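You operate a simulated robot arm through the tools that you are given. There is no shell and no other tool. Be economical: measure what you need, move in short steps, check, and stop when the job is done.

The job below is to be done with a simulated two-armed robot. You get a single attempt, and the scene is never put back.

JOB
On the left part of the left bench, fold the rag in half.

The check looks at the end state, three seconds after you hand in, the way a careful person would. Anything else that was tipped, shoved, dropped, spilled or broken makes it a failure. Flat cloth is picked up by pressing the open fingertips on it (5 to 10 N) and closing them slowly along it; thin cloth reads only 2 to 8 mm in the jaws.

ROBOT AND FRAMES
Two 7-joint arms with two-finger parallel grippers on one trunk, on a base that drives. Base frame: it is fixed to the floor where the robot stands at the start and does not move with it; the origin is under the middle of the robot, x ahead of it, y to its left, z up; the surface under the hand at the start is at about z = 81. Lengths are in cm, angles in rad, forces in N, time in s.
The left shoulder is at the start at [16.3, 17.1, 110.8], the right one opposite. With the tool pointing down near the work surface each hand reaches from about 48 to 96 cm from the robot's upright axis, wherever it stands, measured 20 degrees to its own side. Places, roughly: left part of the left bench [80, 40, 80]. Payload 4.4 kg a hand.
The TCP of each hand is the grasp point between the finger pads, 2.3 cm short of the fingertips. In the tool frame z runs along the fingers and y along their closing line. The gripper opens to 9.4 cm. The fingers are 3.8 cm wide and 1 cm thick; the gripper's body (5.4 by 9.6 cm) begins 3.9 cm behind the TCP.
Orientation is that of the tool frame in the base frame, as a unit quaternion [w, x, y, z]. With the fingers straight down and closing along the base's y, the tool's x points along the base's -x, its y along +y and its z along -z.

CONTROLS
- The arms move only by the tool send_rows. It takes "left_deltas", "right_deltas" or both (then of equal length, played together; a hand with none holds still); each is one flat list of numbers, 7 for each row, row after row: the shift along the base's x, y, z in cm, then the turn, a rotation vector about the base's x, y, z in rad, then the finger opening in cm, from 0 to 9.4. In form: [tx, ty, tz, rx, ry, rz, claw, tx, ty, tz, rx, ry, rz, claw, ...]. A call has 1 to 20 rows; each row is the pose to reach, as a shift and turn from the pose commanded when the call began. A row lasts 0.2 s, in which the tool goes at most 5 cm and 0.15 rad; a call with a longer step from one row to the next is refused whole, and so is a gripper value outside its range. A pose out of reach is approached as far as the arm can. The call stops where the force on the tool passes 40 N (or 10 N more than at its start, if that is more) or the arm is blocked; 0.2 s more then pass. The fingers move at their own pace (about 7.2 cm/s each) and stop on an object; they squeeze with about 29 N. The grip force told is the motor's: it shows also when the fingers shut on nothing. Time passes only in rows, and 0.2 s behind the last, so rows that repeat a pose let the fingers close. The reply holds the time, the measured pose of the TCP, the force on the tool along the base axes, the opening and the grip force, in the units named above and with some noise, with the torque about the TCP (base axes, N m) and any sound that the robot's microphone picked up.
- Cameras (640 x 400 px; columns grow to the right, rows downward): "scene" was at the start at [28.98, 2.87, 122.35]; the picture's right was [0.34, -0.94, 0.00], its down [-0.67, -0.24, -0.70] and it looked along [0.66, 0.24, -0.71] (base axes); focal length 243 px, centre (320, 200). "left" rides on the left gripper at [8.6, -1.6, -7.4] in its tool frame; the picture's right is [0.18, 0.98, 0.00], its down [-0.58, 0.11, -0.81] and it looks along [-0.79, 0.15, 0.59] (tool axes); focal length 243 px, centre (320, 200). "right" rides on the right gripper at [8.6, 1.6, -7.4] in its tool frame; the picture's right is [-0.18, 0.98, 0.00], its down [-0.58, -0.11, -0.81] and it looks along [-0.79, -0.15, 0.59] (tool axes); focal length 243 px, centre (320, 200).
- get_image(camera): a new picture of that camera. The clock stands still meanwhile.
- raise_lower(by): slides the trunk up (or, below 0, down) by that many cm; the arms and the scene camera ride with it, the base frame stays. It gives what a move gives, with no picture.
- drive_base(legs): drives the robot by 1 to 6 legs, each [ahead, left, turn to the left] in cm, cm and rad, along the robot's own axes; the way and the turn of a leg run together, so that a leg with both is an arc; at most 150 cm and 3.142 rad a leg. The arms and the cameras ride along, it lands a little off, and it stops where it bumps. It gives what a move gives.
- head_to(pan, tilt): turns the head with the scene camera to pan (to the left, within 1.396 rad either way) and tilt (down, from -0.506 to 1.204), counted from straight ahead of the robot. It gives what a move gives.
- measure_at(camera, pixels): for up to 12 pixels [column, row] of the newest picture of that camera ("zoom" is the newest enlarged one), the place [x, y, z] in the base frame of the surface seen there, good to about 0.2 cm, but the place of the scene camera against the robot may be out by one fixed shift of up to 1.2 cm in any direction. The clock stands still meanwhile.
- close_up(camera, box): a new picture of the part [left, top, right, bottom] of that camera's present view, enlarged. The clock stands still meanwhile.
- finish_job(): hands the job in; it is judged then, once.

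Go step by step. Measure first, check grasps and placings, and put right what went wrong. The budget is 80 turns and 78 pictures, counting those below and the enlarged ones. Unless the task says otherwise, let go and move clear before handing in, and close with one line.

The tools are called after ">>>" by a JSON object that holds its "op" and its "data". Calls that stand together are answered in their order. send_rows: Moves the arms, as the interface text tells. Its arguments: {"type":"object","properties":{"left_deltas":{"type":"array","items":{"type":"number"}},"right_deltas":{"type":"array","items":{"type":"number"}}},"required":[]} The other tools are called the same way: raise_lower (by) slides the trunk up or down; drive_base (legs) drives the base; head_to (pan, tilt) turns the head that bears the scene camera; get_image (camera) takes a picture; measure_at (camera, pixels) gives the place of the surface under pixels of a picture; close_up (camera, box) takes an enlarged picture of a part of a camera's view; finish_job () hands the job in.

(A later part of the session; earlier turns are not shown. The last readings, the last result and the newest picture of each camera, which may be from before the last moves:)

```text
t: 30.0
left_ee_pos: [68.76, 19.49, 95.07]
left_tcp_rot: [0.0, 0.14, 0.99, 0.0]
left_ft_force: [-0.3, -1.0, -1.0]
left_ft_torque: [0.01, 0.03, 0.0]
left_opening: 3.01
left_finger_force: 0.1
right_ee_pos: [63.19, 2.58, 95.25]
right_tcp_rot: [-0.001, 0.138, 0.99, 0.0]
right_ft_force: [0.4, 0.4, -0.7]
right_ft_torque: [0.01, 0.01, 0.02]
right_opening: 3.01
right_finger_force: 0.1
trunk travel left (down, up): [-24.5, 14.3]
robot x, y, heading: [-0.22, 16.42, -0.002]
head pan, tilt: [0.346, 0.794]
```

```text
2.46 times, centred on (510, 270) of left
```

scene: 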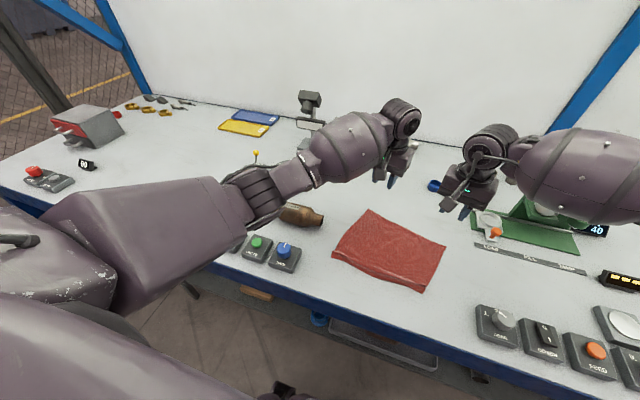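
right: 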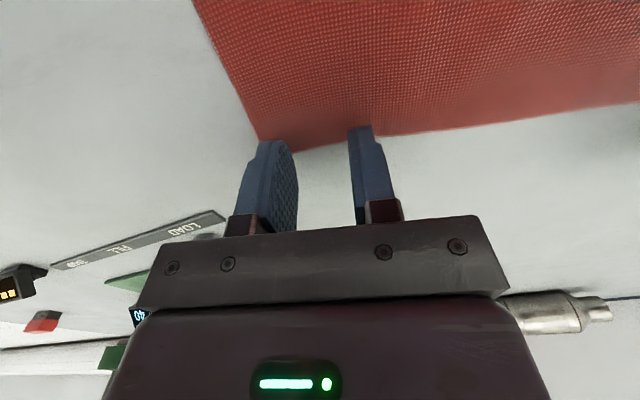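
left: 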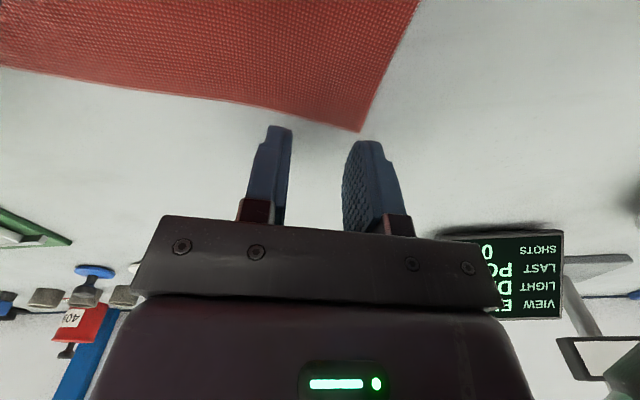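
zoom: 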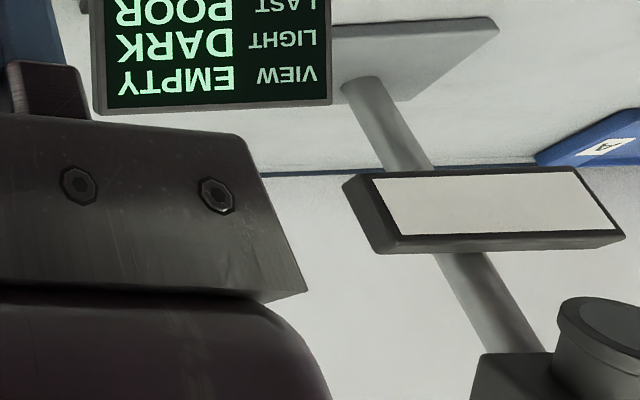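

The display now shows "LAST POOR": the forearm pressed the green photo button. It's a momentary button, so that can't be undone, but nothing has tipped. I'll keep the trunk higher so the elbow clears the panel, and check the height of the arm's underside.

>>> {"op": "raise_lower", "data": {"by": 8}}

>>> {"op": "get_image", "data": {"camera": "scene"}}

>>> {"op": "measure_at", "data": {"camera": "scene", "pixels": [[150, 270], [200, 240], [230, 220], [270, 200], [300, 180], [256, 240], [288, 252], [120, 290]]}}

```text
t: 31.1
left_ee_pos: [68.76, 19.57, 103.23]
left_tcp_rot: [0.0, 0.141, 0.99, 0.0]
left_ft_force: [0.0, 0.5, -0.3]
left_ft_torque: [0.0, 0.03, 0.01]
left_opening: 3.0
left_finger_force: 0.0
right_ee_pos: [63.12, 2.51, 103.35]
right_tcp_rot: [-0.001, 0.139, 0.99, 0.0]
right_ft_force: [0.1, 0.3, 0.0]
right_ft_torque: [-0.02, 0.01, 0.0]
right_opening: 3.01
right_finger_force: 0.1
trunk travel left (down, up): [-32.5, 6.3]
robot x, y, heading: [-0.12, 16.39, -0.005]
head pan, tilt: [0.346, 0.794]
```

```text
46 pictures are left
```

scene: 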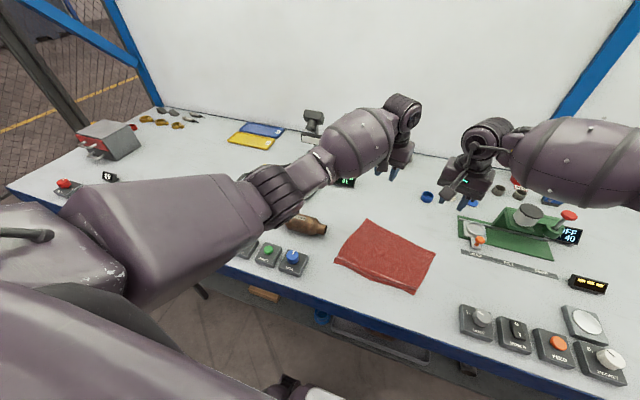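

```text
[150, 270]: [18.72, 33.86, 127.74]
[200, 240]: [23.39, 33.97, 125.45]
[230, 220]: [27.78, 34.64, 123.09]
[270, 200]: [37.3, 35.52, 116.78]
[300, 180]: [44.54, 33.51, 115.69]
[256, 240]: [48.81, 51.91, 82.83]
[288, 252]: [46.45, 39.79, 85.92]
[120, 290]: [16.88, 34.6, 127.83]
```

The elbow's top is now at z≈117, well above the panel, so lowering the hands will keep it clear. I'll lower both hands to just above the cloth and check the elbow height.

>>> {"op": "send_rows", "data": {"left_deltas": [0, 0, -4, 0, 0, 0, 3, 0, 0, -8, 0, 0, 0, 3, 0, 0, -12, 0, 0, 0, 3, 0, 0, -15, 0, 0, 0, 3, 0, 0, -17.5, 0, 0, 0, 3, 0, 0, -19.1, 0, 0, 0, 3], "right_deltas": [0, 0, -4, 0, 0, 0, 3, 0, 0, -8, 0, 0, 0, 3, 0, 0, -12, 0, 0, 0, 3, 0, 0, -15, 0, 0, 0, 3, 0, 0, -17.5, 0, 0, 0, 3, 0, 0, -19.2, 0, 0, 0, 3]}}

>>> {"op": "get_image", "data": {"camera": "scene"}}

>>> {"op": "get_image", "data": {"camera": "left"}}

>>> {"op": "get_image", "data": {"camera": "right"}}

```text
t: 32.5
left_ee_pos: [68.23, 19.57, 84.13]
left_tcp_rot: [0.0, 0.142, 0.99, 0.0]
left_ft_force: [0.1, 0.1, -0.6]
left_ft_torque: [0.02, 0.01, 0.03]
left_opening: 3.0
left_finger_force: 0.1
left hand out of reach, approached as far as the arm can: row 6
right_ee_pos: [63.08, 2.55, 84.13]
right_tcp_rot: [0.0, 0.137, 0.991, 0.0]
right_ft_force: [-0.8, 0.2, 0.5]
right_ft_torque: [-0.02, -0.02, -0.01]
right_opening: 2.99
right_finger_force: 0.0
trunk travel left (down, up): [-32.5, 6.3]
robot x, y, heading: [0.17, 16.46, 0.003]
head pan, tilt: [0.346, 0.794]
```

```text
45 pictures are left
```

scene: 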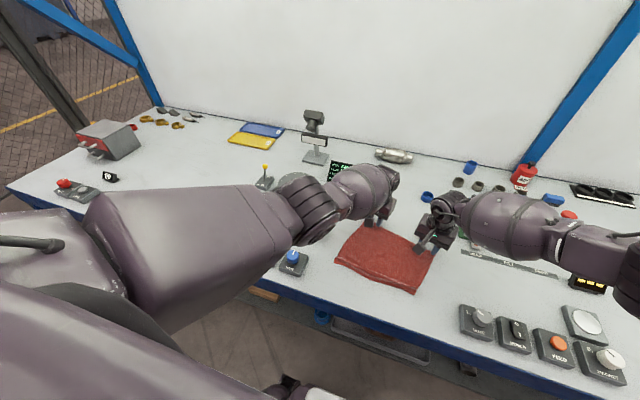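

```text
44 pictures are left
```

left: 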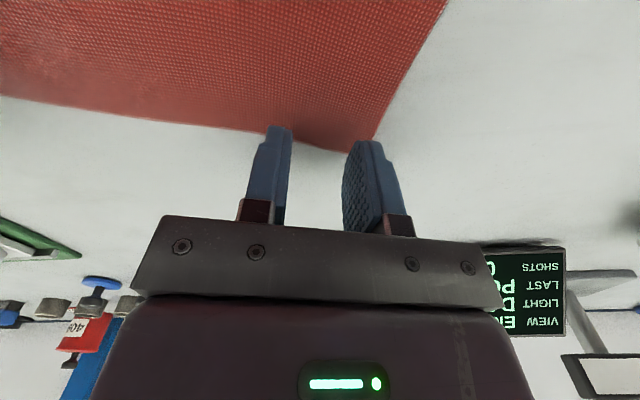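

```text
43 pictures are left
```

right: 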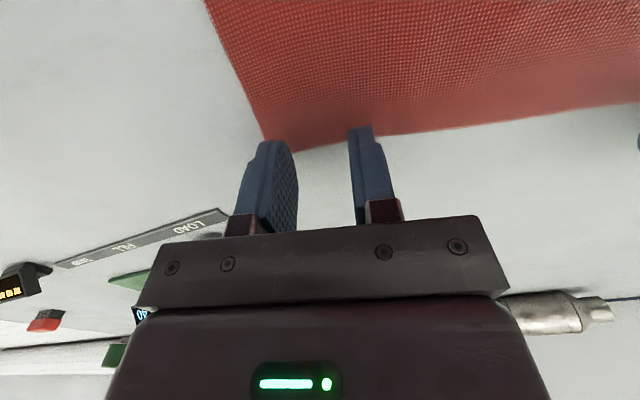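

The left hand is at its reach limit with the trunk this high. I'll measure the elbow's height and then lower the trunk slightly, after first lifting the hands.

>>> {"op": "measure_at", "data": {"camera": "scene", "pixels": [[250, 260], [280, 230], [310, 210], [325, 235], [345, 200], [240, 290], [292, 258], [265, 182]]}}

>>> {"op": "send_rows", "data": {"left_deltas": [0, 0, 4, 0, 0, 0, 3, 0, 0, 7, 0, 0, 0, 3], "right_deltas": [0, 0, 4, 0, 0, 0, 3, 0, 0, 7, 0, 0, 0, 3]}}

```text
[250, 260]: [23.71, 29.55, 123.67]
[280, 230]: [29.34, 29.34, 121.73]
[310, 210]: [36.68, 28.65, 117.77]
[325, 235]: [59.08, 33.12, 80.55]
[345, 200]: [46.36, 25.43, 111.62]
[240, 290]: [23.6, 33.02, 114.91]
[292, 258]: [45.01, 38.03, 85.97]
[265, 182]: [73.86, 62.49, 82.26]
```

```text
t: 33.1
left_ee_pos: [68.35, 19.57, 91.42]
left_tcp_rot: [0.0, 0.142, 0.99, 0.0]
left_ft_force: [0.8, 0.8, -0.2]
left_ft_torque: [0.02, -0.01, 0.04]
left_opening: 2.98
left_finger_force: 0.0
right_ee_pos: [63.16, 2.41, 91.32]
right_tcp_rot: [0.0, 0.139, 0.99, 0.0]
right_ft_force: [-0.5, 0.4, 0.2]
right_ft_torque: [-0.05, -0.01, 0.05]
right_opening: 3.02
right_finger_force: 0.1
trunk travel left (down, up): [-32.5, 6.3]
robot x, y, heading: [0.2, 16.41, -0.003]
head pan, tilt: [0.346, 0.794]
```

The elbow is very high (z≈118), so there's plenty of margin. I'll lower the trunk by 6.5 cm, which brings the hands to about z=84.8.

>>> {"op": "raise_lower", "data": {"by": -6.5}}

>>> {"op": "send_rows", "data": {"left_deltas": [0.2, 0, -0.5, 0, 0, 0, 3, 0.2, 0, -1.0, 0, 0, 0, 3, 0.2, 0, -1.2, 0, 0, 0, 3], "right_deltas": [0, 0, -0.5, 0, 0, 0, 3, 0, 0, -0.9, 0, 0, 0, 3, 0, 0, -1.1, 0, 0, 0, 3]}}

```text
t: 34.2
left_ee_pos: [68.27, 19.59, 85.14]
left_tcp_rot: [0.001, 0.14, 0.99, 0.0]
left_ft_force: [-0.7, -0.1, 0.4]
left_ft_torque: [0.02, 0.0, -0.04]
left_opening: 2.98
left_finger_force: 0.1
right_ee_pos: [63.08, 2.65, 84.83]
right_tcp_rot: [0.0, 0.138, 0.99, 0.001]
right_ft_force: [-0.2, 0.6, -0.5]
right_ft_torque: [0.01, -0.02, -0.03]
right_opening: 2.98
right_finger_force: 0.0
trunk travel left (down, up): [-26.0, 12.8]
robot x, y, heading: [-0.2, 16.03, -0.0]
head pan, tilt: [0.346, 0.794]
```

```text
t: 35.0
left_ee_pos: [68.51, 19.73, 83.7]
left_tcp_rot: [0.0, 0.141, 0.99, 0.0]
left_ft_force: [-0.2, 0.4, 0.3]
left_ft_torque: [-0.03, -0.02, 0.03]
left_opening: 3.0
left_finger_force: 0.1
right_ee_pos: [63.06, 2.55, 83.55]
right_tcp_rot: [0.0, 0.138, 0.99, 0.0]
right_ft_force: [0.8, -0.5, 0.0]
right_ft_torque: [0.0, 0.0, -0.02]
right_opening: 3.0
right_finger_force: 0.1
trunk travel left (down, up): [-26.0, 12.8]
robot x, y, heading: [-0.2, 16.43, -0.005]
head pan, tilt: [0.346, 0.794]
```

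No contact yet. I'll press down in small steps.

>>> {"op": "send_rows", "data": {"left_deltas": [0, 0, -0.15, 0, 0, 0, 3, 0, 0, -0.25, 0, 0, 0, 3], "right_deltas": [0, 0, -0.1, 0, 0, 0, 3, 0, 0, -0.15, 0, 0, 0, 3]}}

```text
t: 35.6
left_ee_pos: [68.47, 19.69, 83.54]
left_tcp_rot: [0.0, 0.143, 0.99, 0.0]
left_ft_force: [-0.5, -0.2, 1.4]
left_ft_torque: [0.0, -0.01, -0.04]
left_opening: 2.99
left_finger_force: 0.1
right_ee_pos: [63.18, 2.63, 83.46]
right_tcp_rot: [0.0, 0.137, 0.991, 0.0]
right_ft_force: [-0.6, -0.1, 1.9]
right_ft_torque: [-0.02, 0.0, 0.0]
right_opening: 2.99
right_finger_force: 0.0
trunk travel left (down, up): [-26.0, 12.8]
robot x, y, heading: [-0.29, 16.1, -0.004]
head pan, tilt: [0.346, 0.794]
```

Both hands are just touching at 1–2 N. I'll press a little more and close slowly.

>>> {"op": "send_rows", "data": {"left_deltas": [0, 0, -0.1, 0, 0, 0, 3, 0, 0, -0.15, 0, 0, 0, 2.7, 0, 0, -0.15, 0, 0, 0, 2.3, 0, 0, -0.15, 0, 0, 0, 1.9, 0, 0, -0.15, 0, 0, 0, 1.5, 0, 0, -0.15, 0, 0, 0, 1.1, 0, 0, -0.15, 0, 0, 0, 0.7, 0, 0, -0.15, 0, 0, 0, 0.3, 0, 0, -0.15, 0, 0, 0, 0, 0, 0, -0.15, 0, 0, 0, 0], "right_deltas": [0, 0, -0.1, 0, 0, 0, 3, 0, 0, -0.15, 0, 0, 0, 2.7, 0, 0, -0.15, 0, 0, 0, 2.3, 0, 0, -0.15, 0, 0, 0, 1.9, 0, 0, -0.15, 0, 0, 0, 1.5, 0, 0, -0.15, 0, 0, 0, 1.1, 0, 0, -0.15, 0, 0, 0, 0.7, 0, 0, -0.15, 0, 0, 0, 0.3, 0, 0, -0.15, 0, 0, 0, 0, 0, 0, -0.15, 0, 0, 0, 0]}}

>>> {"op": "get_image", "data": {"camera": "left"}}

>>> {"op": "get_image", "data": {"camera": "right"}}

```text
t: 37.8
left_ee_pos: [68.37, 19.59, 83.35]
left_tcp_rot: [0.0, 0.142, 0.99, 0.0]
left_ft_force: [-3.3, -14.5, 11.7]
left_ft_torque: [-0.29, 0.16, 0.2]
left_opening: 0.21
left_finger_force: 28.9
right_ee_pos: [63.04, 2.7, 83.41]
right_tcp_rot: [0.001, 0.137, 0.991, 0.001]
right_ft_force: [3.9, 14.9, 5.8]
right_ft_torque: [0.3, -0.05, -0.05]
right_opening: 0.21
right_finger_force: 28.6
trunk travel left (down, up): [-26.0, 12.8]
robot x, y, heading: [0.01, 16.48, 0.001]
head pan, tilt: [0.346, 0.794]
```

```text
42 pictures are left
```

left: 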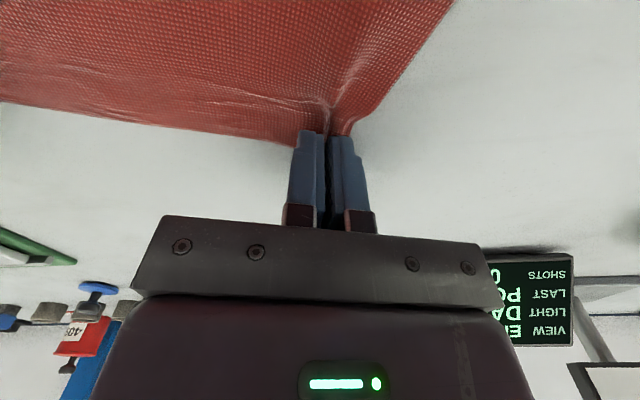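

```text
41 pictures are left
```

right: 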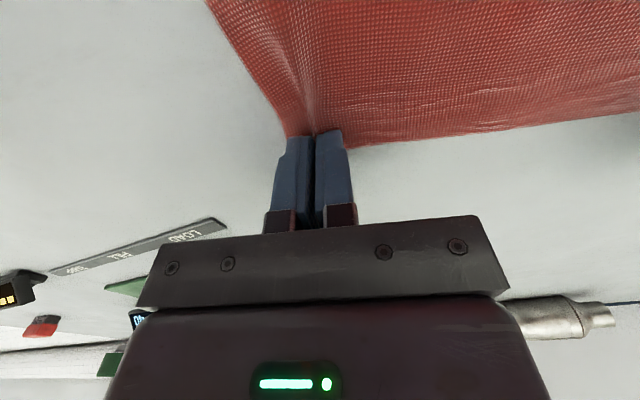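

Both pinches hold (0.21 cm). I'll relax the sideways tension, then lift with both hands square to the robot so the rag hangs straight.

>>> {"op": "send_rows", "data": {"left_deltas": [-0.2, -0.3, 0.5, 0, 0, 0, 0, -0.5, -0.3, 2, 0, 0, 0.05, 0, -1.2, -0.2, 4.5, 0, 0, 0.1, 0, -2.4, -0.1, 7, 0, 0, 0.15, 0, -3.6, 0, 9.5, 0, 0, 0.2, 0, -4.8, 0, 12, 0, 0, 0.25, 0, -6, 0, 14.5, 0, 0, 0.28, 0, -7.2, 0, 17, 0, 0, 0.28, 0, -8.4, 0, 19.5, 0, 0, 0.28, 0, -8.4, 0, 22, 0, 0, 0.28, 0], "right_deltas": [0.1, 0.3, 0.5, 0, 0, 0, 0, 0, 0.3, 2, 0, 0, 0.05, 0, -0.2, 0.3, 4.5, 0, 0, 0.1, 0, -0.6, 0.3, 7, 0, 0, 0.15, 0, -1, 0.2, 9.5, 0, 0, 0.2, 0, -1.5, 0.1, 12, 0, 0, 0.25, 0, -2, 0, 14.5, 0, 0, 0.28, 0, -2.5, 0, 17, 0, 0, 0.28, 0, -3, 0, 19.5, 0, 0, 0.28, 0, -3, 0, 22, 0, 0, 0.28, 0]}}

>>> {"op": "get_image", "data": {"camera": "scene"}}

>>> {"op": "get_image", "data": {"camera": "left"}}

```text
t: 40.0
left_ee_pos: [59.89, 19.56, 105.34]
left_tcp_rot: [0.0, 0.001, 1.0, 0.0]
left_ft_force: [0.4, -0.3, -0.7]
left_ft_torque: [0.0, -0.02, -0.03]
left_opening: 0.18
left_finger_force: 29.1
right_ee_pos: [60.25, 2.53, 105.38]
right_tcp_rot: [0.0, -0.002, 1.0, 0.001]
right_ft_force: [0.5, 0.1, -0.5]
right_ft_torque: [0.01, 0.0, -0.04]
right_opening: 0.21
right_finger_force: 28.4
trunk travel left (down, up): [-26.0, 12.8]
robot x, y, heading: [0.42, 16.51, -0.005]
head pan, tilt: [0.346, 0.794]
```

```text
40 pictures are left
```

scene: 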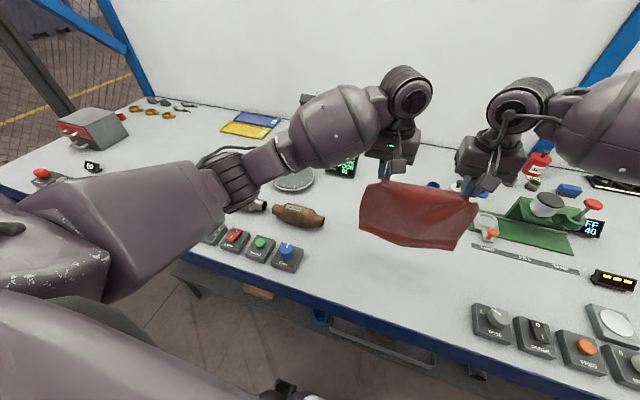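

```text
39 pictures are left
```

left: 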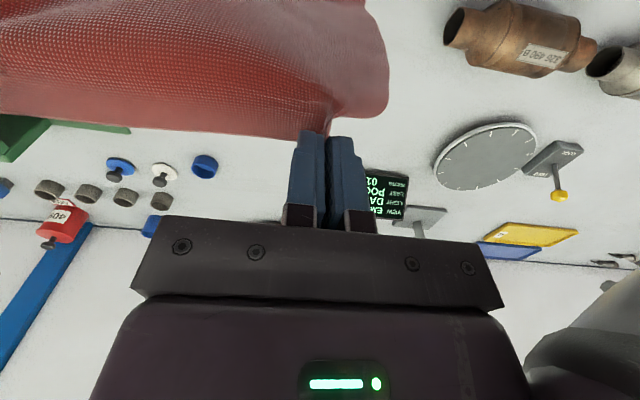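

The rag is hanging from both hands. I'll look closely at its shape and bottom edge.

>>> {"op": "close_up", "data": {"camera": "scene", "box": [330, 150, 500, 265]}}

>>> {"op": "measure_at", "data": {"camera": "scene", "pixels": [[363, 232], [395, 243], [425, 247], [452, 248], [470, 215], [420, 215], [366, 200], [440, 262]]}}

```text
3.48 times, centred on (415, 208) of scene
```

zoom: 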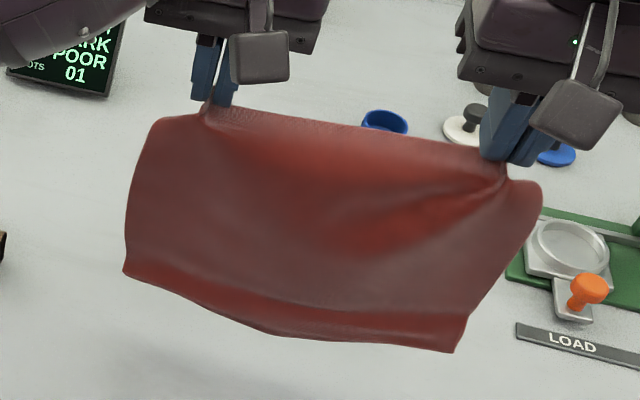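

```text
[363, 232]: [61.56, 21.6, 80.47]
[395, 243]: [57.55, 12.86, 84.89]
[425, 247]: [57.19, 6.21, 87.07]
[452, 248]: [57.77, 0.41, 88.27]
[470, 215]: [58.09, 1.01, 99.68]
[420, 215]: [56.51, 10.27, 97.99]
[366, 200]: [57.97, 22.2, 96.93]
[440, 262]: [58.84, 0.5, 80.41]
```

The rag hangs, but the old hem is still partly creased at the bottom, and the right side looks shorter. I'll try a few quick up-and-down shakes to drop it open.

>>> {"op": "send_rows", "data": {"left_deltas": [0, 0, 2, 0, 0, 0, 0, 0, 0, 6.5, 0, 0, 0, 0, 0, 0, 2, 0, 0, 0, 0, 0, 0, 6.5, 0, 0, 0, 0, 0, 0, 2, 0, 0, 0, 0, 0, 0, 6.5, 0, 0, 0, 0, 0, 0, 2, 0, 0, 0, 0, 0, 0, 6.5, 0, 0, 0, 0, 0, 0, 2, 0, 0, 0, 0, 0, 0, 2, 0, 0, 0, 0, 0, 0, 2, 0, 0, 0, 0], "right_deltas": [0, 0, 2, 0, 0, 0, 0, 0, 0, 6.5, 0, 0, 0, 0, 0, 0, 2, 0, 0, 0, 0, 0, 0, 6.5, 0, 0, 0, 0, 0, 0, 2, 0, 0, 0, 0, 0, 0, 6.5, 0, 0, 0, 0, 0, 0, 2, 0, 0, 0, 0, 0, 0, 6.5, 0, 0, 0, 0, 0, 0, 2, 0, 0, 0, 0, 0, 0, 2, 0, 0, 0, 0, 0, 0, 2, 0, 0, 0, 0]}}

>>> {"op": "close_up", "data": {"camera": "scene", "box": [330, 140, 500, 255]}}

>>> {"op": "measure_at", "data": {"camera": "zoom", "pixels": [[130, 260], [160, 130], [280, 330], [450, 340], [535, 200], [480, 270], [300, 280], [450, 310]]}}

```text
t: 42.4
left_ee_pos: [60.18, 19.67, 107.32]
left_tcp_rot: [0.0, 0.002, 1.0, 0.0]
left_ft_force: [-0.3, -3.4, -0.3]
left_ft_torque: [-0.05, 0.04, 0.02]
left_opening: 0.23
left_finger_force: 29.0
right_ee_pos: [60.41, 2.58, 107.44]
right_tcp_rot: [-0.001, -0.002, 1.0, 0.0]
right_ft_force: [0.3, 3.0, -0.5]
right_ft_torque: [0.07, -0.02, -0.05]
right_opening: 0.2
right_finger_force: 29.2
trunk travel left (down, up): [-26.0, 12.8]
robot x, y, heading: [0.05, 16.35, -0.009]
head pan, tilt: [0.346, 0.794]
```

```text
3.48 times, centred on (415, 198) of scene
```

zoom: 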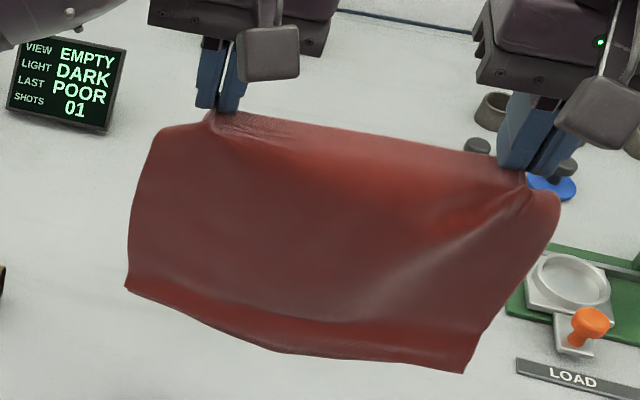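

```text
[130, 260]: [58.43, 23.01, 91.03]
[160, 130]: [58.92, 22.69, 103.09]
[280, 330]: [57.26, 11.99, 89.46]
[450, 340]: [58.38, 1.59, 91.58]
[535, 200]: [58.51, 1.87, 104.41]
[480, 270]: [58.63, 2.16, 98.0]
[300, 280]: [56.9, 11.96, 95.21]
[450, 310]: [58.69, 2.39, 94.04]
```

The rag is nearly open; the bottom lip only curls toward the robot, which will flatten as I lay it from there. I'll lower the bottom edge onto the bench at about x=57 and lay the lower half forward.

>>> {"op": "send_rows", "data": {"left_deltas": [-0.8, 0, -2, 0, 0, 0, 0, -1.7, 0, -4, 0, 0, 0, 0, -1.7, 0, -5.5, 0, 0, 0, 0, -0.7, 0, -6.7, 0, 0, 0, 0, 0.5, 0, -7.9, 0, 0, 0, 0, 1.7, 0, -9.1, 0, 0, 0, 0, 2.9, 0, -10.3, 0, 0, 0, 0, 4.1, 0, -11.5, 0, 0, 0, 0, 5.3, 0, -12.6, 0, 0, 0, 0, 6.5, 0, -13.7, 0, 0, 0, 0, 7.7, 0, -14.6, 0, 0, 0, 0], "right_deltas": [-0.8, 0, -2, 0, 0, 0, 0, -1.7, 0, -4, 0, 0, 0, 0, -1.7, 0, -5.5, 0, 0, 0, 0, -0.7, 0, -6.7, 0, 0, 0, 0, 0.5, 0, -7.9, 0, 0, 0, 0, 1.7, 0, -9.1, 0, 0, 0, 0, 2.9, 0, -10.3, 0, 0, 0, 0, 4.1, 0, -11.5, 0, 0, 0, 0, 5.3, 0, -12.6, 0, 0, 0, 0, 6.5, 0, -13.7, 0, 0, 0, 0, 7.7, 0, -14.6, 0, 0, 0, 0]}}

>>> {"op": "close_up", "data": {"camera": "scene", "box": [320, 140, 500, 280]}}

```text
t: 44.8
left_ee_pos: [67.98, 19.68, 92.66]
left_tcp_rot: [0.0, 0.002, 1.0, 0.0]
left_ft_force: [0.7, -0.6, -1.1]
left_ft_torque: [-0.01, 0.01, -0.02]
left_opening: 0.19
left_finger_force: 29.0
right_ee_pos: [67.93, 2.82, 92.75]
right_tcp_rot: [-0.001, -0.002, 1.0, 0.0]
right_ft_force: [0.8, 0.8, 0.1]
right_ft_torque: [0.05, 0.02, -0.07]
right_opening: 0.19
right_finger_force: 28.8
trunk travel left (down, up): [-26.0, 12.8]
robot x, y, heading: [-0.07, 16.41, -0.003]
head pan, tilt: [0.346, 0.794]
```

```text
2.86 times, centred on (410, 210) of scene
```

zoom: 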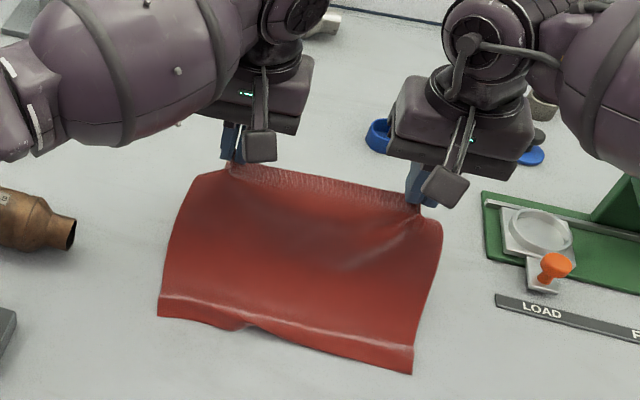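

The lower half is laid nicely, with only a slight crease near the lip. I'll measure the near edge and the upper corners.

>>> {"op": "measure_at", "data": {"camera": "zoom", "pixels": [[162, 314], [245, 328], [330, 355], [410, 370], [180, 297], [290, 312], [410, 345], [170, 250], [438, 240], [198, 178], [432, 290], [290, 250]]}}

```text
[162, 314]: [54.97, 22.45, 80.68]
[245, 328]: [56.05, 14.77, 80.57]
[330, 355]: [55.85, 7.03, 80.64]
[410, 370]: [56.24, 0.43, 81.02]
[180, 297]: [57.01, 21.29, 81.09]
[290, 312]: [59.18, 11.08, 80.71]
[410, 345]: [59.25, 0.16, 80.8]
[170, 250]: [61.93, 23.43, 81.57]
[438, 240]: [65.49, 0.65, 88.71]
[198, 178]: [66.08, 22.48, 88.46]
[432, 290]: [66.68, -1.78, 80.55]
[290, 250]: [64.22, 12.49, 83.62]
```

The near edge lies at x≈55–56.2 and the rag is square, so the fold line will be at x≈66. I'll carry the held edge back over to the near edge, staying just above the bench.

>>> {"op": "send_rows", "data": {"left_deltas": [-1.5, 0, 0.2, 0, 0, 0, 0, -3, 0, 0, 0, 0, 0, 0, -4.5, 0, -0.8, 0, 0, 0, 0, -6, 0, -2, 0, 0, 0, 0, -7.2, 0, -3.5, 0, 0, 0, 0, -8.3, 0, -5.2, 0, 0, 0, 0, -9.1, 0, -6.8, 0, 0, 0, 0, -9.5, 0, -7.9, 0, 0, 0, 0], "right_deltas": [-1.5, 0, 0.2, 0, 0, 0, 0, -3, 0, 0, 0, 0, 0, 0, -4.5, 0, -0.8, 0, 0, 0, 0, -6, 0, -2, 0, 0, 0, 0, -7.1, 0, -3.5, 0, 0, 0, 0, -8, 0, -5.2, 0, 0, 0, 0, -8.5, 0, -6.8, 0, 0, 0, 0, -8.7, 0, -7.9, 0, 0, 0, 0]}}

>>> {"op": "close_up", "data": {"camera": "scene", "box": [320, 160, 500, 300]}}

>>> {"op": "get_image", "data": {"camera": "left"}}

>>> {"op": "get_image", "data": {"camera": "right"}}

```text
t: 46.6
left_ee_pos: [58.43, 19.8, 84.84]
left_tcp_rot: [0.0, 0.002, 1.0, 0.0]
left_ft_force: [1.1, -1.5, -0.5]
left_ft_torque: [-0.05, -0.03, -0.02]
left_opening: 0.22
left_finger_force: 28.6
right_ee_pos: [59.29, 2.7, 84.74]
right_tcp_rot: [-0.001, -0.002, 1.0, 0.0]
right_ft_force: [0.7, 1.4, 0.3]
right_ft_torque: [0.01, 0.02, -0.06]
right_opening: 0.18
right_finger_force: 28.3
trunk travel left (down, up): [-26.0, 12.8]
robot x, y, heading: [0.31, 16.32, -0.004]
head pan, tilt: [0.346, 0.794]
```

```text
2.86 times, centred on (410, 230) of scene
```

zoom: 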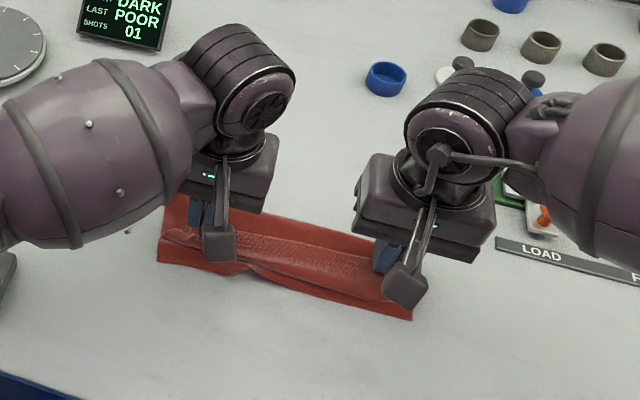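

```text
34 pictures are left
```

left: 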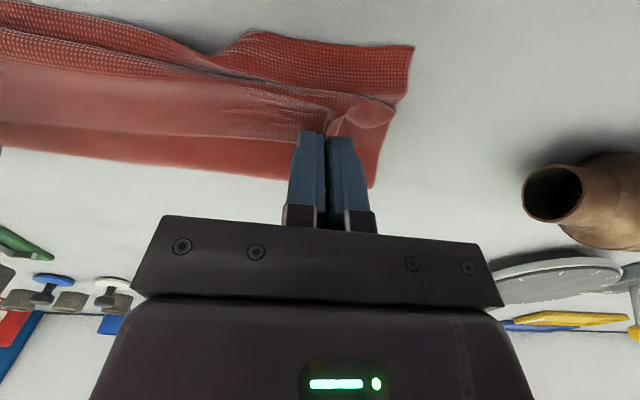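

```text
33 pictures are left
```

right: 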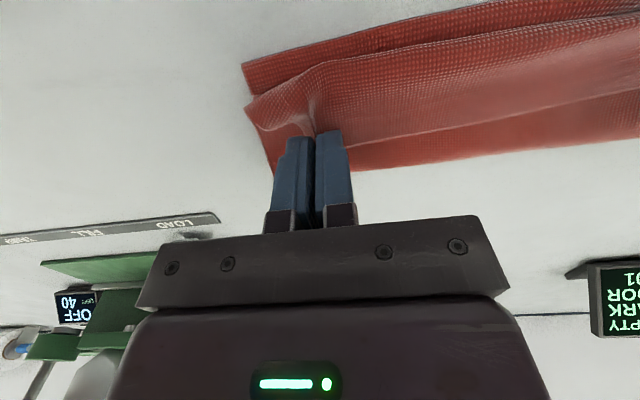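

The fold is in place, with the gripped strip turned over like a hem on top. I'll release by opening slowly, rise clear, and look at how it lies.

>>> {"op": "send_rows", "data": {"left_deltas": [0, 0, -0.5, 0, 0, 0, 0, 0, 0, -0.5, 0, 0, 0, 1, 0, 0, -0.5, 0, 0, 0, 2, 0, 0, -0.5, 0, 0, 0, 3.2, 0, 0, 1, 0, 0, 0, 3.2, 0, 0, 4, 0, 0, 0, 3.2, 0, 0, 8, 0, 0, 0, 3.2, 4, 4, 12, 0, 0, 0, 3.2, 8, 8, 14, 0, 0, 0, 3.2], "right_deltas": [0, 0, -0.4, 0, 0, 0, 0, 0, 0, -0.4, 0, 0, 0, 1, 0, 0, -0.4, 0, 0, 0, 2, 0, 0, -0.4, 0, 0, 0, 3.2, 0, 0, 1, 0, 0, 0, 3.2, 0, 0, 4, 0, 0, 0, 3.2, 0, 0, 8, 0, 0, 0, 3.2, 4, -4, 12, 0, 0, 0, 3.2, 8, -8, 14, 0, 0, 0, 3.2]}}

>>> {"op": "close_up", "data": {"camera": "scene", "box": [320, 180, 480, 290]}}

>>> {"op": "get_image", "data": {"camera": "left"}}

```text
refused: row 8 steps farther than a row can; nothing moved
```

```text
3.64 times, centred on (400, 235) of scene
```

zoom: 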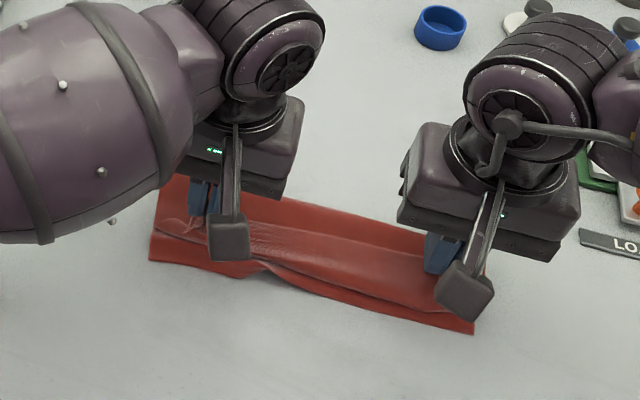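

```text
31 pictures are left
```

left: 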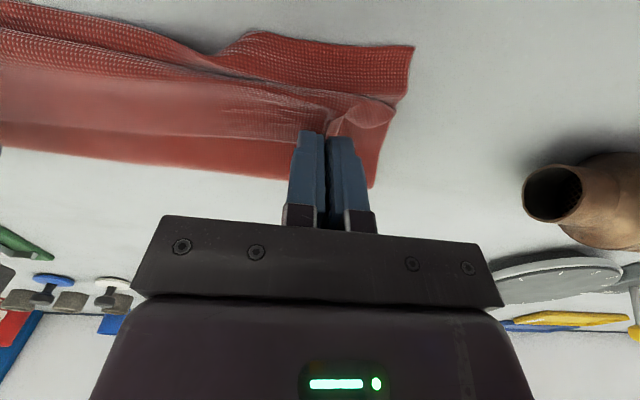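

The call was refused because one step was too long. I'll resend it with shorter steps.

>>> {"op": "send_rows", "data": {"left_deltas": [0, 0, -0.5, 0, 0, 0, 0, 0, 0, -0.5, 0, 0, 0, 1, 0, 0, -0.5, 0, 0, 0, 2, 0, 0, -0.5, 0, 0, 0, 3.2, 0, 0, 1, 0, 0, 0, 3.2, 0, 0, 4, 0, 0, 0, 3.2, 0, 0, 8, 0, 0, 0, 3.2, 3, 1, 10, 0, 0, 0, 3.2, 6, 3, 12, 0, 0, 0, 3.2, 9, 5, 14, 0, 0, 0, 3.2], "right_deltas": [0, 0, -0.4, 0, 0, 0, 0, 0, 0, -0.4, 0, 0, 0, 1, 0, 0, -0.4, 0, 0, 0, 2, 0, 0, -0.4, 0, 0, 0, 3.2, 0, 0, 1, 0, 0, 0, 3.2, 0, 0, 4, 0, 0, 0, 3.2, 0, 0, 8, 0, 0, 0, 3.2, 3, -1, 10, 0, 0, 0, 3.2, 6, -3, 12, 0, 0, 0, 3.2, 9, -5, 14, 0, 0, 0, 3.2]}}

>>> {"op": "close_up", "data": {"camera": "scene", "box": [320, 180, 480, 290]}}

```text
t: 48.8
left_ee_pos: [66.96, 24.55, 98.6]
left_tcp_rot: [-0.001, 0.001, 1.0, 0.001]
left_ft_force: [0.0, 0.6, 0.2]
left_ft_torque: [-0.04, 0.0, 0.0]
left_opening: 3.2
left_finger_force: 0.0
right_ee_pos: [68.31, -2.51, 98.81]
right_tcp_rot: [-0.001, -0.001, 1.0, 0.0]
right_ft_force: [0.8, 0.1, -1.2]
right_ft_torque: [0.03, 0.02, 0.01]
right_opening: 3.22
right_finger_force: 0.1
trunk travel left (down, up): [-26.0, 12.8]
robot x, y, heading: [-0.15, 16.5, -0.004]
head pan, tilt: [0.346, 0.794]
```

```text
3.64 times, centred on (400, 235) of scene
```

zoom: 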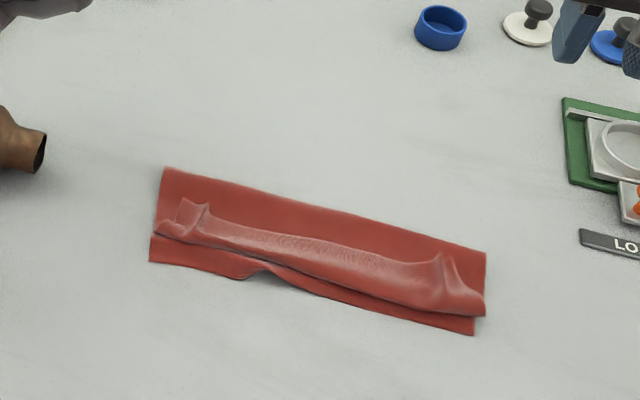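

The fold is complete apart from a raised hem on top, whose free edge points away from the robot. I'll measure the hem so I can flip it open by sweeping fingertips toward the robot.

>>> {"op": "measure_at", "data": {"camera": "zoom", "pixels": [[165, 170], [485, 255], [152, 260], [472, 333], [185, 200], [205, 215], [320, 240], [437, 258], [447, 285], [320, 285], [170, 236], [484, 308]]}}

```text
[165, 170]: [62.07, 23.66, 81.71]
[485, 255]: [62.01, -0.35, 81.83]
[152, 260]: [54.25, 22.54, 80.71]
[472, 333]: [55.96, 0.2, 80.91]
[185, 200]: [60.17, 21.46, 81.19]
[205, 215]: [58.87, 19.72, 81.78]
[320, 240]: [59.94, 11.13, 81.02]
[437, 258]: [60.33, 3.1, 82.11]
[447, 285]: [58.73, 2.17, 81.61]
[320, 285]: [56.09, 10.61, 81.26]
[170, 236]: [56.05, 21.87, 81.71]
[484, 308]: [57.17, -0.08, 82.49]
```

The hem's free edge stands about 1 cm up, at x≈59–60. Regripping just that edge and lifting will unroll the hem, and then I can lay it properly. I'll bring both hands above it and look with the hand cameras.

>>> {"op": "send_rows", "data": {"left_deltas": [-2, -1.5, -2, 0, 0, 0, 3.2, -4, -3, -4, 0, 0, 0, 3.2, -6, -4.5, -6, 0, 0, 0, 3.2, -6, -4.5, -8, 0, 0, 0, 3.2], "right_deltas": [-2, 1.5, -2, 0, 0, 0, 3.2, -4, 3, -4, 0, 0, 0, 3.2, -6.5, 5, -6, 0, 0, 0, 3.2, -6.5, 5, -8, 0, 0, 0, 3.2]}}

>>> {"op": "get_image", "data": {"camera": "left"}}

>>> {"op": "get_image", "data": {"camera": "right"}}

```text
t: 49.8
left_ee_pos: [61.3, 20.16, 90.75]
left_tcp_rot: [0.0, 0.001, 1.0, 0.0]
left_ft_force: [-0.3, -0.1, -0.2]
left_ft_torque: [-0.01, 0.0, 0.01]
left_opening: 3.22
left_finger_force: 0.1
right_ee_pos: [61.82, 2.58, 90.83]
right_tcp_rot: [0.0, -0.002, 1.0, 0.0]
right_ft_force: [0.1, -0.5, -0.1]
right_ft_torque: [0.02, -0.01, 0.0]
right_opening: 3.2
right_finger_force: 0.0
trunk travel left (down, up): [-26.0, 12.8]
robot x, y, heading: [0.17, 16.41, -0.006]
head pan, tilt: [0.346, 0.794]
```

```text
29 pictures are left
```

left: 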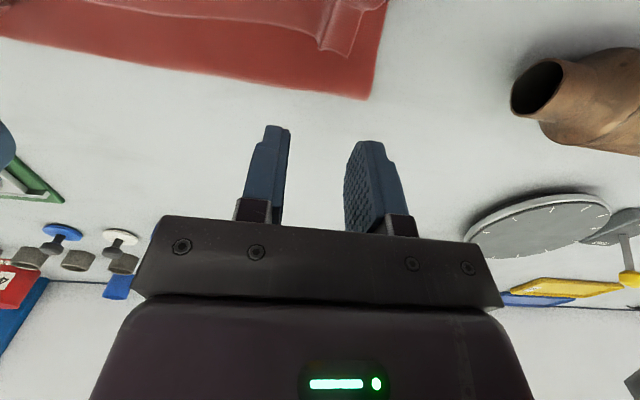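

```text
28 pictures are left
```

right: 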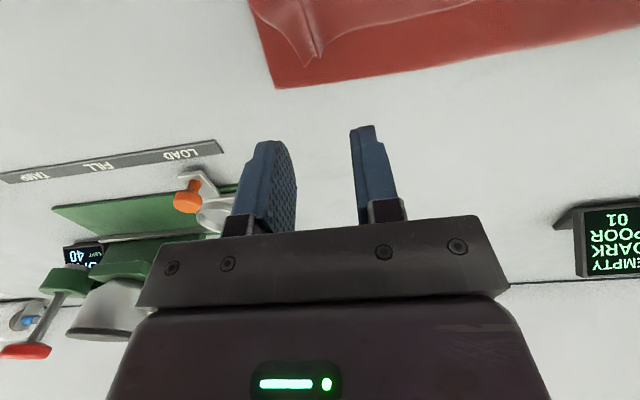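

>>> {"op": "measure_at", "data": {"camera": "left", "pixels": [[320, 48], [330, 30], [350, 52], [352, 15], [280, 38], [362, 10], [368, 96]]}}

>>> {"op": "measure_at", "data": {"camera": "right", "pixels": [[315, 58], [300, 62], [312, 40], [330, 45], [370, 35], [298, 8], [277, 86]]}}

```text
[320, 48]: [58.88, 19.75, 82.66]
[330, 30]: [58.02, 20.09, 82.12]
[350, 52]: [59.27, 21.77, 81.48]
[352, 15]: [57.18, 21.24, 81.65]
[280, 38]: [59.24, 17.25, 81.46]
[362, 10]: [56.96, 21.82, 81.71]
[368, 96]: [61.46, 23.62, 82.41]
```

```text
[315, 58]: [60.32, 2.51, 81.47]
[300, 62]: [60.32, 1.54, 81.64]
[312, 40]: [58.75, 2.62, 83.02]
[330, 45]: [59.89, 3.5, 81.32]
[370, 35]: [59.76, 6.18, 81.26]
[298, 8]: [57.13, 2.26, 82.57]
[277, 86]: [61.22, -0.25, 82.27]
```

The standing ridges are at y≈20 (edge x≈59.2) and y≈2.55 (edge x≈60.3), with tops at z≈82.7–83. I'll lower around them with only about 1 cm of overlap, tips just above the layer below, and close slowly.

>>> {"op": "send_rows", "data": {"left_deltas": [-1.3, -0.1, -3, 0, 0, 0, 3.2, -1.3, -0.1, -6, 0, 0, 0, 3.2, -1.3, -0.1, -7, 0, 0, 0, 3.2, -1.3, -0.1, -7.1, 0, 0, 0, 2.6, -1.3, -0.1, -7.1, 0, 0, 0, 2, -1.3, -0.1, -7.1, 0, 0, 0, 1.4, -1.3, -0.1, -7.1, 0, 0, 0, 0.8, -1.3, -0.1, -7.1, 0, 0, 0, 0.3, -1.3, -0.1, -7.1, 0, 0, 0, 0, -1.3, -0.1, -7.1, 0, 0, 0, 0], "right_deltas": [-0.7, 0, -3, 0, 0, 0, 3.2, -0.7, 0, -6, 0, 0, 0, 3.2, -0.7, 0, -7, 0, 0, 0, 3.2, -0.7, 0, -7.1, 0, 0, 0, 2.6, -0.7, 0, -7.1, 0, 0, 0, 2, -0.7, 0, -7.1, 0, 0, 0, 1.4, -0.7, 0, -7.1, 0, 0, 0, 0.8, -0.7, 0, -7.1, 0, 0, 0, 0.3, -0.7, 0, -7.1, 0, 0, 0, 0, -0.7, 0, -7.1, 0, 0, 0, 0]}}

>>> {"op": "get_image", "data": {"camera": "left"}}

>>> {"op": "get_image", "data": {"camera": "right"}}

```text
t: 52.0
left_ee_pos: [60.02, 19.95, 83.79]
left_tcp_rot: [0.001, 0.002, 1.0, 0.0]
left_ft_force: [-0.7, -2.6, 1.3]
left_ft_torque: [-0.05, -0.01, 0.03]
left_opening: 0.24
left_finger_force: 29.2
right_ee_pos: [61.02, 2.61, 83.68]
right_tcp_rot: [0.0, -0.002, 1.0, 0.0]
right_ft_force: [-0.4, 1.6, 0.2]
right_ft_torque: [0.05, 0.02, -0.02]
right_opening: 0.21
right_finger_force: 28.8
trunk travel left (down, up): [-26.0, 12.8]
robot x, y, heading: [-0.05, 16.43, -0.006]
head pan, tilt: [0.346, 0.794]
```

```text
27 pictures are left
```

left: 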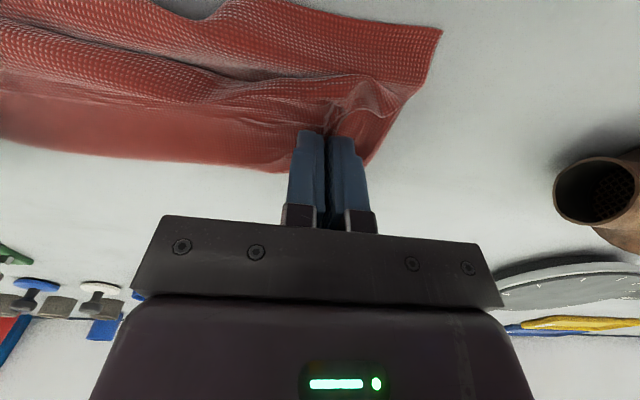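

```text
26 pictures are left
```

right: 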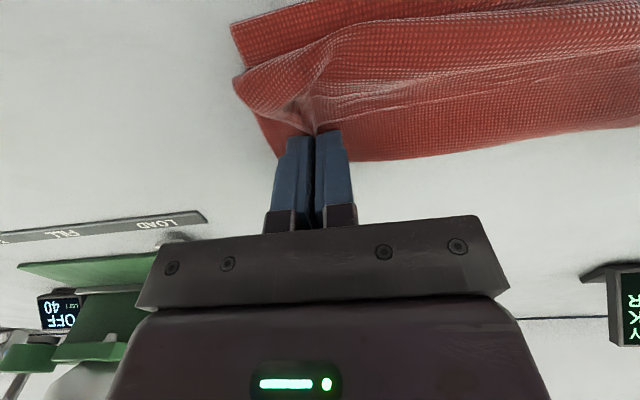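

Both grips read as cloth (0.24 and 0.21 cm). I'll lift the edge high to unroll the hem and straighten the lower layer, then lay the lower half forward again.

>>> {"op": "send_rows", "data": {"left_deltas": [0, 0, 2, 0, 0, 0, 0, 0, 0, 5, 0, 0, 0, 0, -0.5, 0, 8.5, 0, 0, 0, 0, -1.5, 0, 12, 0, 0, 0, 0, -2, 0, 15, 0, 0, 0, 0, -2, 0, 18, 0, 0, 0, 0, -2, 0, 18, 0, 0, 0, 0, -0.9, 0, 17, 0, 0, 0, 0, 0.3, 0, 16, 0, 0, 0, 0, 1.5, 0, 15, 0, 0, 0, 0, 2.7, 0, 14, 0, 0, 0, 0, 3.9, 0, 13, 0, 0, 0, 0, 5.1, 0, 12, 0, 0, 0, 0, 6.3, 0, 11, 0, 0, 0, 0, 7.5, 0, 10, 0, 0, 0, 0, 8.5, 0, 9.3, 0, 0, 0, 0], "right_deltas": [0, 0, 2, 0, 0, 0, 0, -0.1, 0, 5, 0, 0, 0, 0, -0.8, 0, 8.5, 0, 0, 0, 0, -2, 0, 12, 0, 0, 0, 0, -3, 0, 15, 0, 0, 0, 0, -3, 0, 18, 0, 0, 0, 0, -3, 0, 18, 0, 0, 0, 0, -1.9, 0, 17, 0, 0, 0, 0, -0.7, 0, 16, 0, 0, 0, 0, 0.5, 0, 15, 0, 0, 0, 0, 1.7, 0, 14, 0, 0, 0, 0, 2.9, 0, 13, 0, 0, 0, 0, 4.1, 0, 12, 0, 0, 0, 0, 5.3, 0, 11, 0, 0, 0, 0, 6.5, 0, 10, 0, 0, 0, 0, 7.5, 0, 9.3, 0, 0, 0, 0]}}

>>> {"op": "close_up", "data": {"camera": "scene", "box": [320, 150, 500, 280]}}

```text
t: 55.4
left_ee_pos: [68.57, 19.98, 93.03]
left_tcp_rot: [0.0, 0.001, 1.0, 0.0]
left_ft_force: [0.6, -1.4, 0.7]
left_ft_torque: [-0.05, 0.01, 0.05]
left_opening: 0.24
left_finger_force: 28.9
right_ee_pos: [68.48, 2.54, 93.06]
right_tcp_rot: [0.0, -0.002, 1.0, 0.0]
right_ft_force: [-0.6, 2.4, -0.3]
right_ft_torque: [0.06, -0.05, -0.03]
right_opening: 0.19
right_finger_force: 28.7
trunk travel left (down, up): [-26.0, 12.8]
robot x, y, heading: [-0.39, 16.44, -0.003]
head pan, tilt: [0.346, 0.794]
```

```text
3.08 times, centred on (410, 215) of scene
```

zoom: 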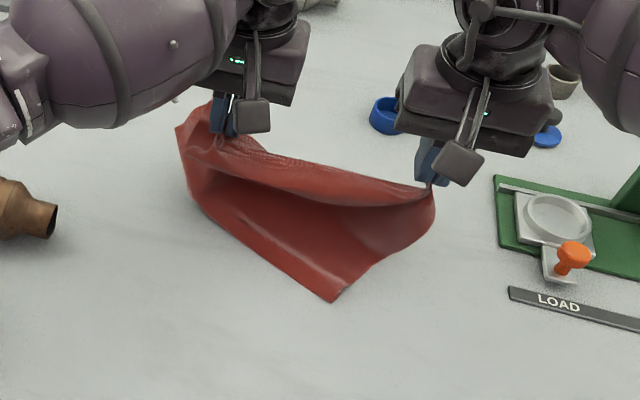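

On the left, the grip caught the lower layer too: the near-left corner rose with it. I'll go back along the same path, lay it down, and release the left hand only.

>>> {"op": "send_rows", "data": {"left_deltas": [-1.2, 0, 0.9, 0, 0, 0, 0, -2.4, 0, 1.9, 0, 0, 0, 0, -3.6, 0, 2.9, 0, 0, 0, 0, -4.8, 0, 3.9, 0, 0, 0, 0, -6, 0, 4.9, 0, 0, 0, 0, -7.2, 0, 5.9, 0, 0, 0, 0, -8.4, 0, 6.9, 0, 0, 0, 0, -9.4, 0, 7.7, 0, 0, 0, 0, -10.5, 0, 5.7, 0, 0, 0, 0, -10, 0, 2.7, 0, 0, 0, 0, -9, 0, -0.8, 0, 0, 0, 0, -8.5, 0, -4.3, 0, 0, 0, 0, -8.5, 0, -7.3, 0, 0, 0, 0, -8.5, 0, -9.0, 0, 0, 0, 0], "right_deltas": [-1.2, 0, 0.9, 0, 0, 0, 0, -2.4, 0, 1.9, 0, 0, 0, 0, -3.6, 0, 2.9, 0, 0, 0, 0, -4.8, 0, 3.9, 0, 0, 0, 0, -6, 0, 4.9, 0, 0, 0, 0, -7.2, 0, 5.9, 0, 0, 0, 0, -8.4, 0, 6.9, 0, 0, 0, 0, -9.4, 0, 7.7, 0, 0, 0, 0, -10.5, 0, 5.7, 0, 0, 0, 0, -9.5, 0, 2.7, 0, 0, 0, 0, -8.3, 0, -0.8, 0, 0, 0, 0, -7.6, 0, -4.3, 0, 0, 0, 0, -7.5, 0, -7.3, 0, 0, 0, 0, -7.5, 0, -9.0, 0, 0, 0, 0]}}

>>> {"op": "get_image", "data": {"camera": "left"}}

>>> {"op": "close_up", "data": {"camera": "scene", "box": [320, 170, 500, 300]}}

```text
t: 58.4
left_ee_pos: [60.02, 20.01, 84.1]
left_tcp_rot: [0.001, 0.002, 1.0, 0.0]
left_ft_force: [0.7, -0.1, 0.1]
left_ft_torque: [-0.03, -0.01, 0.02]
left_opening: 0.21
left_finger_force: 29.1
right_ee_pos: [61.2, 2.66, 84.06]
right_tcp_rot: [-0.001, -0.001, 1.0, 0.0]
right_ft_force: [0.1, 1.3, 0.3]
right_ft_torque: [0.02, 0.0, 0.03]
right_opening: 0.2
right_finger_force: 28.6
trunk travel left (down, up): [-26.0, 12.8]
robot x, y, heading: [0.02, 16.18, -0.002]
head pan, tilt: [0.346, 0.794]
```

```text
24 pictures are left
```

left: 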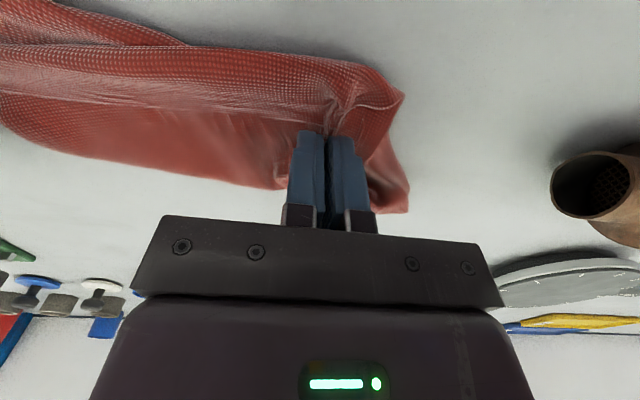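

```text
3.08 times, centred on (410, 235) of scene
```

zoom: 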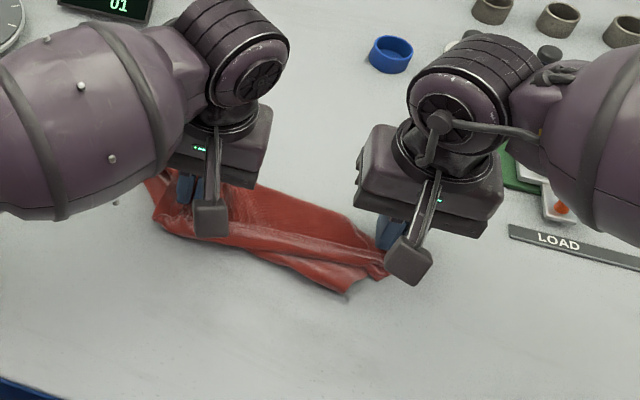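

The left grip clearly holds two layers. I'll release the left hand, move it clear, and lift with the right hand only so the rag unfurls.

>>> {"op": "send_rows", "data": {"left_deltas": [0, 0, 0, 0, 0, 0, 1.5, 0, 0, 0, 0, 0, 0, 3.2, 0, 0, 0.5, 0, 0, 0, 3.2, 0, 0, 4, 0, 0, 0, 3.2, 0, 0, 8, 0, 0, 0, 3.2, 0, 0, 12, 0, 0, 0, 3.2, 0, 4, 14, 0, 0, 0, 3.2, 0, 8, 14, 0, 0, 0, 3.2, 0, 11, 14, 0, 0, 0, 3.2]}}

>>> {"op": "send_rows", "data": {"right_deltas": [0, 0, 2, 0, 0, 0, 0, 0, 0, 5, 0, 0, 0, 0, 0, 1, 8, 0, 0, 0, 0, 0, 2, 11, 0, 0, 0, 0, 0, 3, 14, 0, 0, 0, 0, 0, 4, 17, 0, 0, 0, 0, 0, 5, 20, 0, 0, 0, 0, 0, 5, 23, 0, 0, 0, 0, 0, 5, 26, 0, 0, 0, 0, 0, 5, 27, 0, 0, 0, 0]}}

>>> {"op": "get_image", "data": {"camera": "scene"}}

```text
t: 60.4
left_ee_pos: [60.01, 30.94, 97.89]
left_tcp_rot: [0.0, 0.001, 1.0, 0.0]
left_ft_force: [0.7, -0.7, -0.1]
left_ft_torque: [-0.02, 0.0, -0.01]
left_opening: 3.21
left_finger_force: 0.1
right_ee_pos: [61.02, 2.76, 84.12]
right_tcp_rot: [0.001, -0.002, 1.0, 0.0]
right_ft_force: [0.4, 0.3, -0.3]
right_ft_torque: [-0.03, 0.0, 0.02]
right_opening: 0.2
right_finger_force: 29.1
trunk travel left (down, up): [-26.0, 12.8]
robot x, y, heading: [0.0, 16.39, -0.004]
head pan, tilt: [0.346, 0.794]
```

```text
t: 62.6
left_ee_pos: [60.06, 30.91, 97.94]
left_tcp_rot: [0.001, 0.001, 1.0, -0.001]
left_ft_force: [0.2, 0.1, -0.7]
left_ft_torque: [0.01, 0.01, -0.03]
left_opening: 3.21
left_finger_force: 0.0
right_ee_pos: [60.85, 7.77, 110.97]
right_tcp_rot: [0.0, -0.003, 1.0, 0.0]
right_ft_force: [0.0, 0.5, -0.8]
right_ft_torque: [-0.01, -0.02, 0.0]
right_opening: 0.18
right_finger_force: 29.1
trunk travel left (down, up): [-26.0, 12.8]
robot x, y, heading: [0.12, 16.53, -0.003]
head pan, tilt: [0.346, 0.794]
```

```text
22 pictures are left
```

scene: 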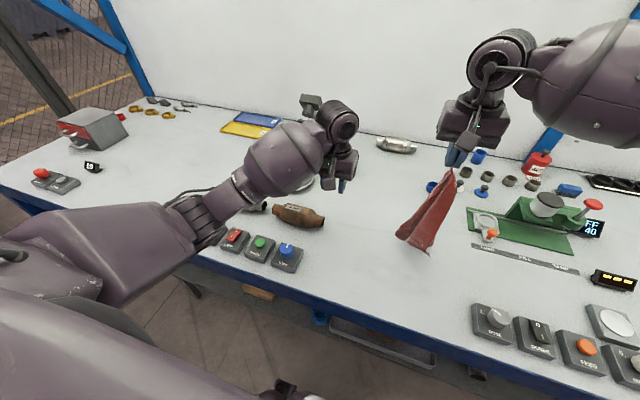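

The rag hangs from the far-right corner. I'll look closely to find the neighbouring hanging corner.

>>> {"op": "close_up", "data": {"camera": "scene", "box": [370, 140, 490, 270]}}

>>> {"op": "measure_at", "data": {"camera": "scene", "pixels": [[398, 235], [427, 253], [445, 210], [415, 225], [450, 175], [432, 195], [410, 243], [435, 225]]}}

```text
3.08 times, centred on (430, 205) of scene
```

zoom: 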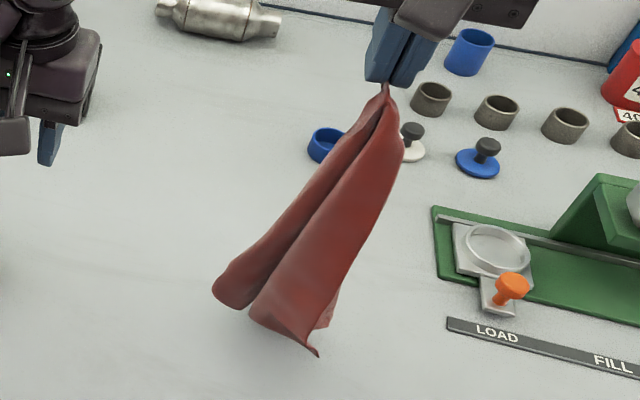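

```text
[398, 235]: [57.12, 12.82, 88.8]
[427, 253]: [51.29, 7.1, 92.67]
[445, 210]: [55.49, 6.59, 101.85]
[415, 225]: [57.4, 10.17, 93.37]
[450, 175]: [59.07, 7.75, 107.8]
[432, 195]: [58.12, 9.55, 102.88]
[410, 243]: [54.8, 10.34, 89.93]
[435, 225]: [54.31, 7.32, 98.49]
```

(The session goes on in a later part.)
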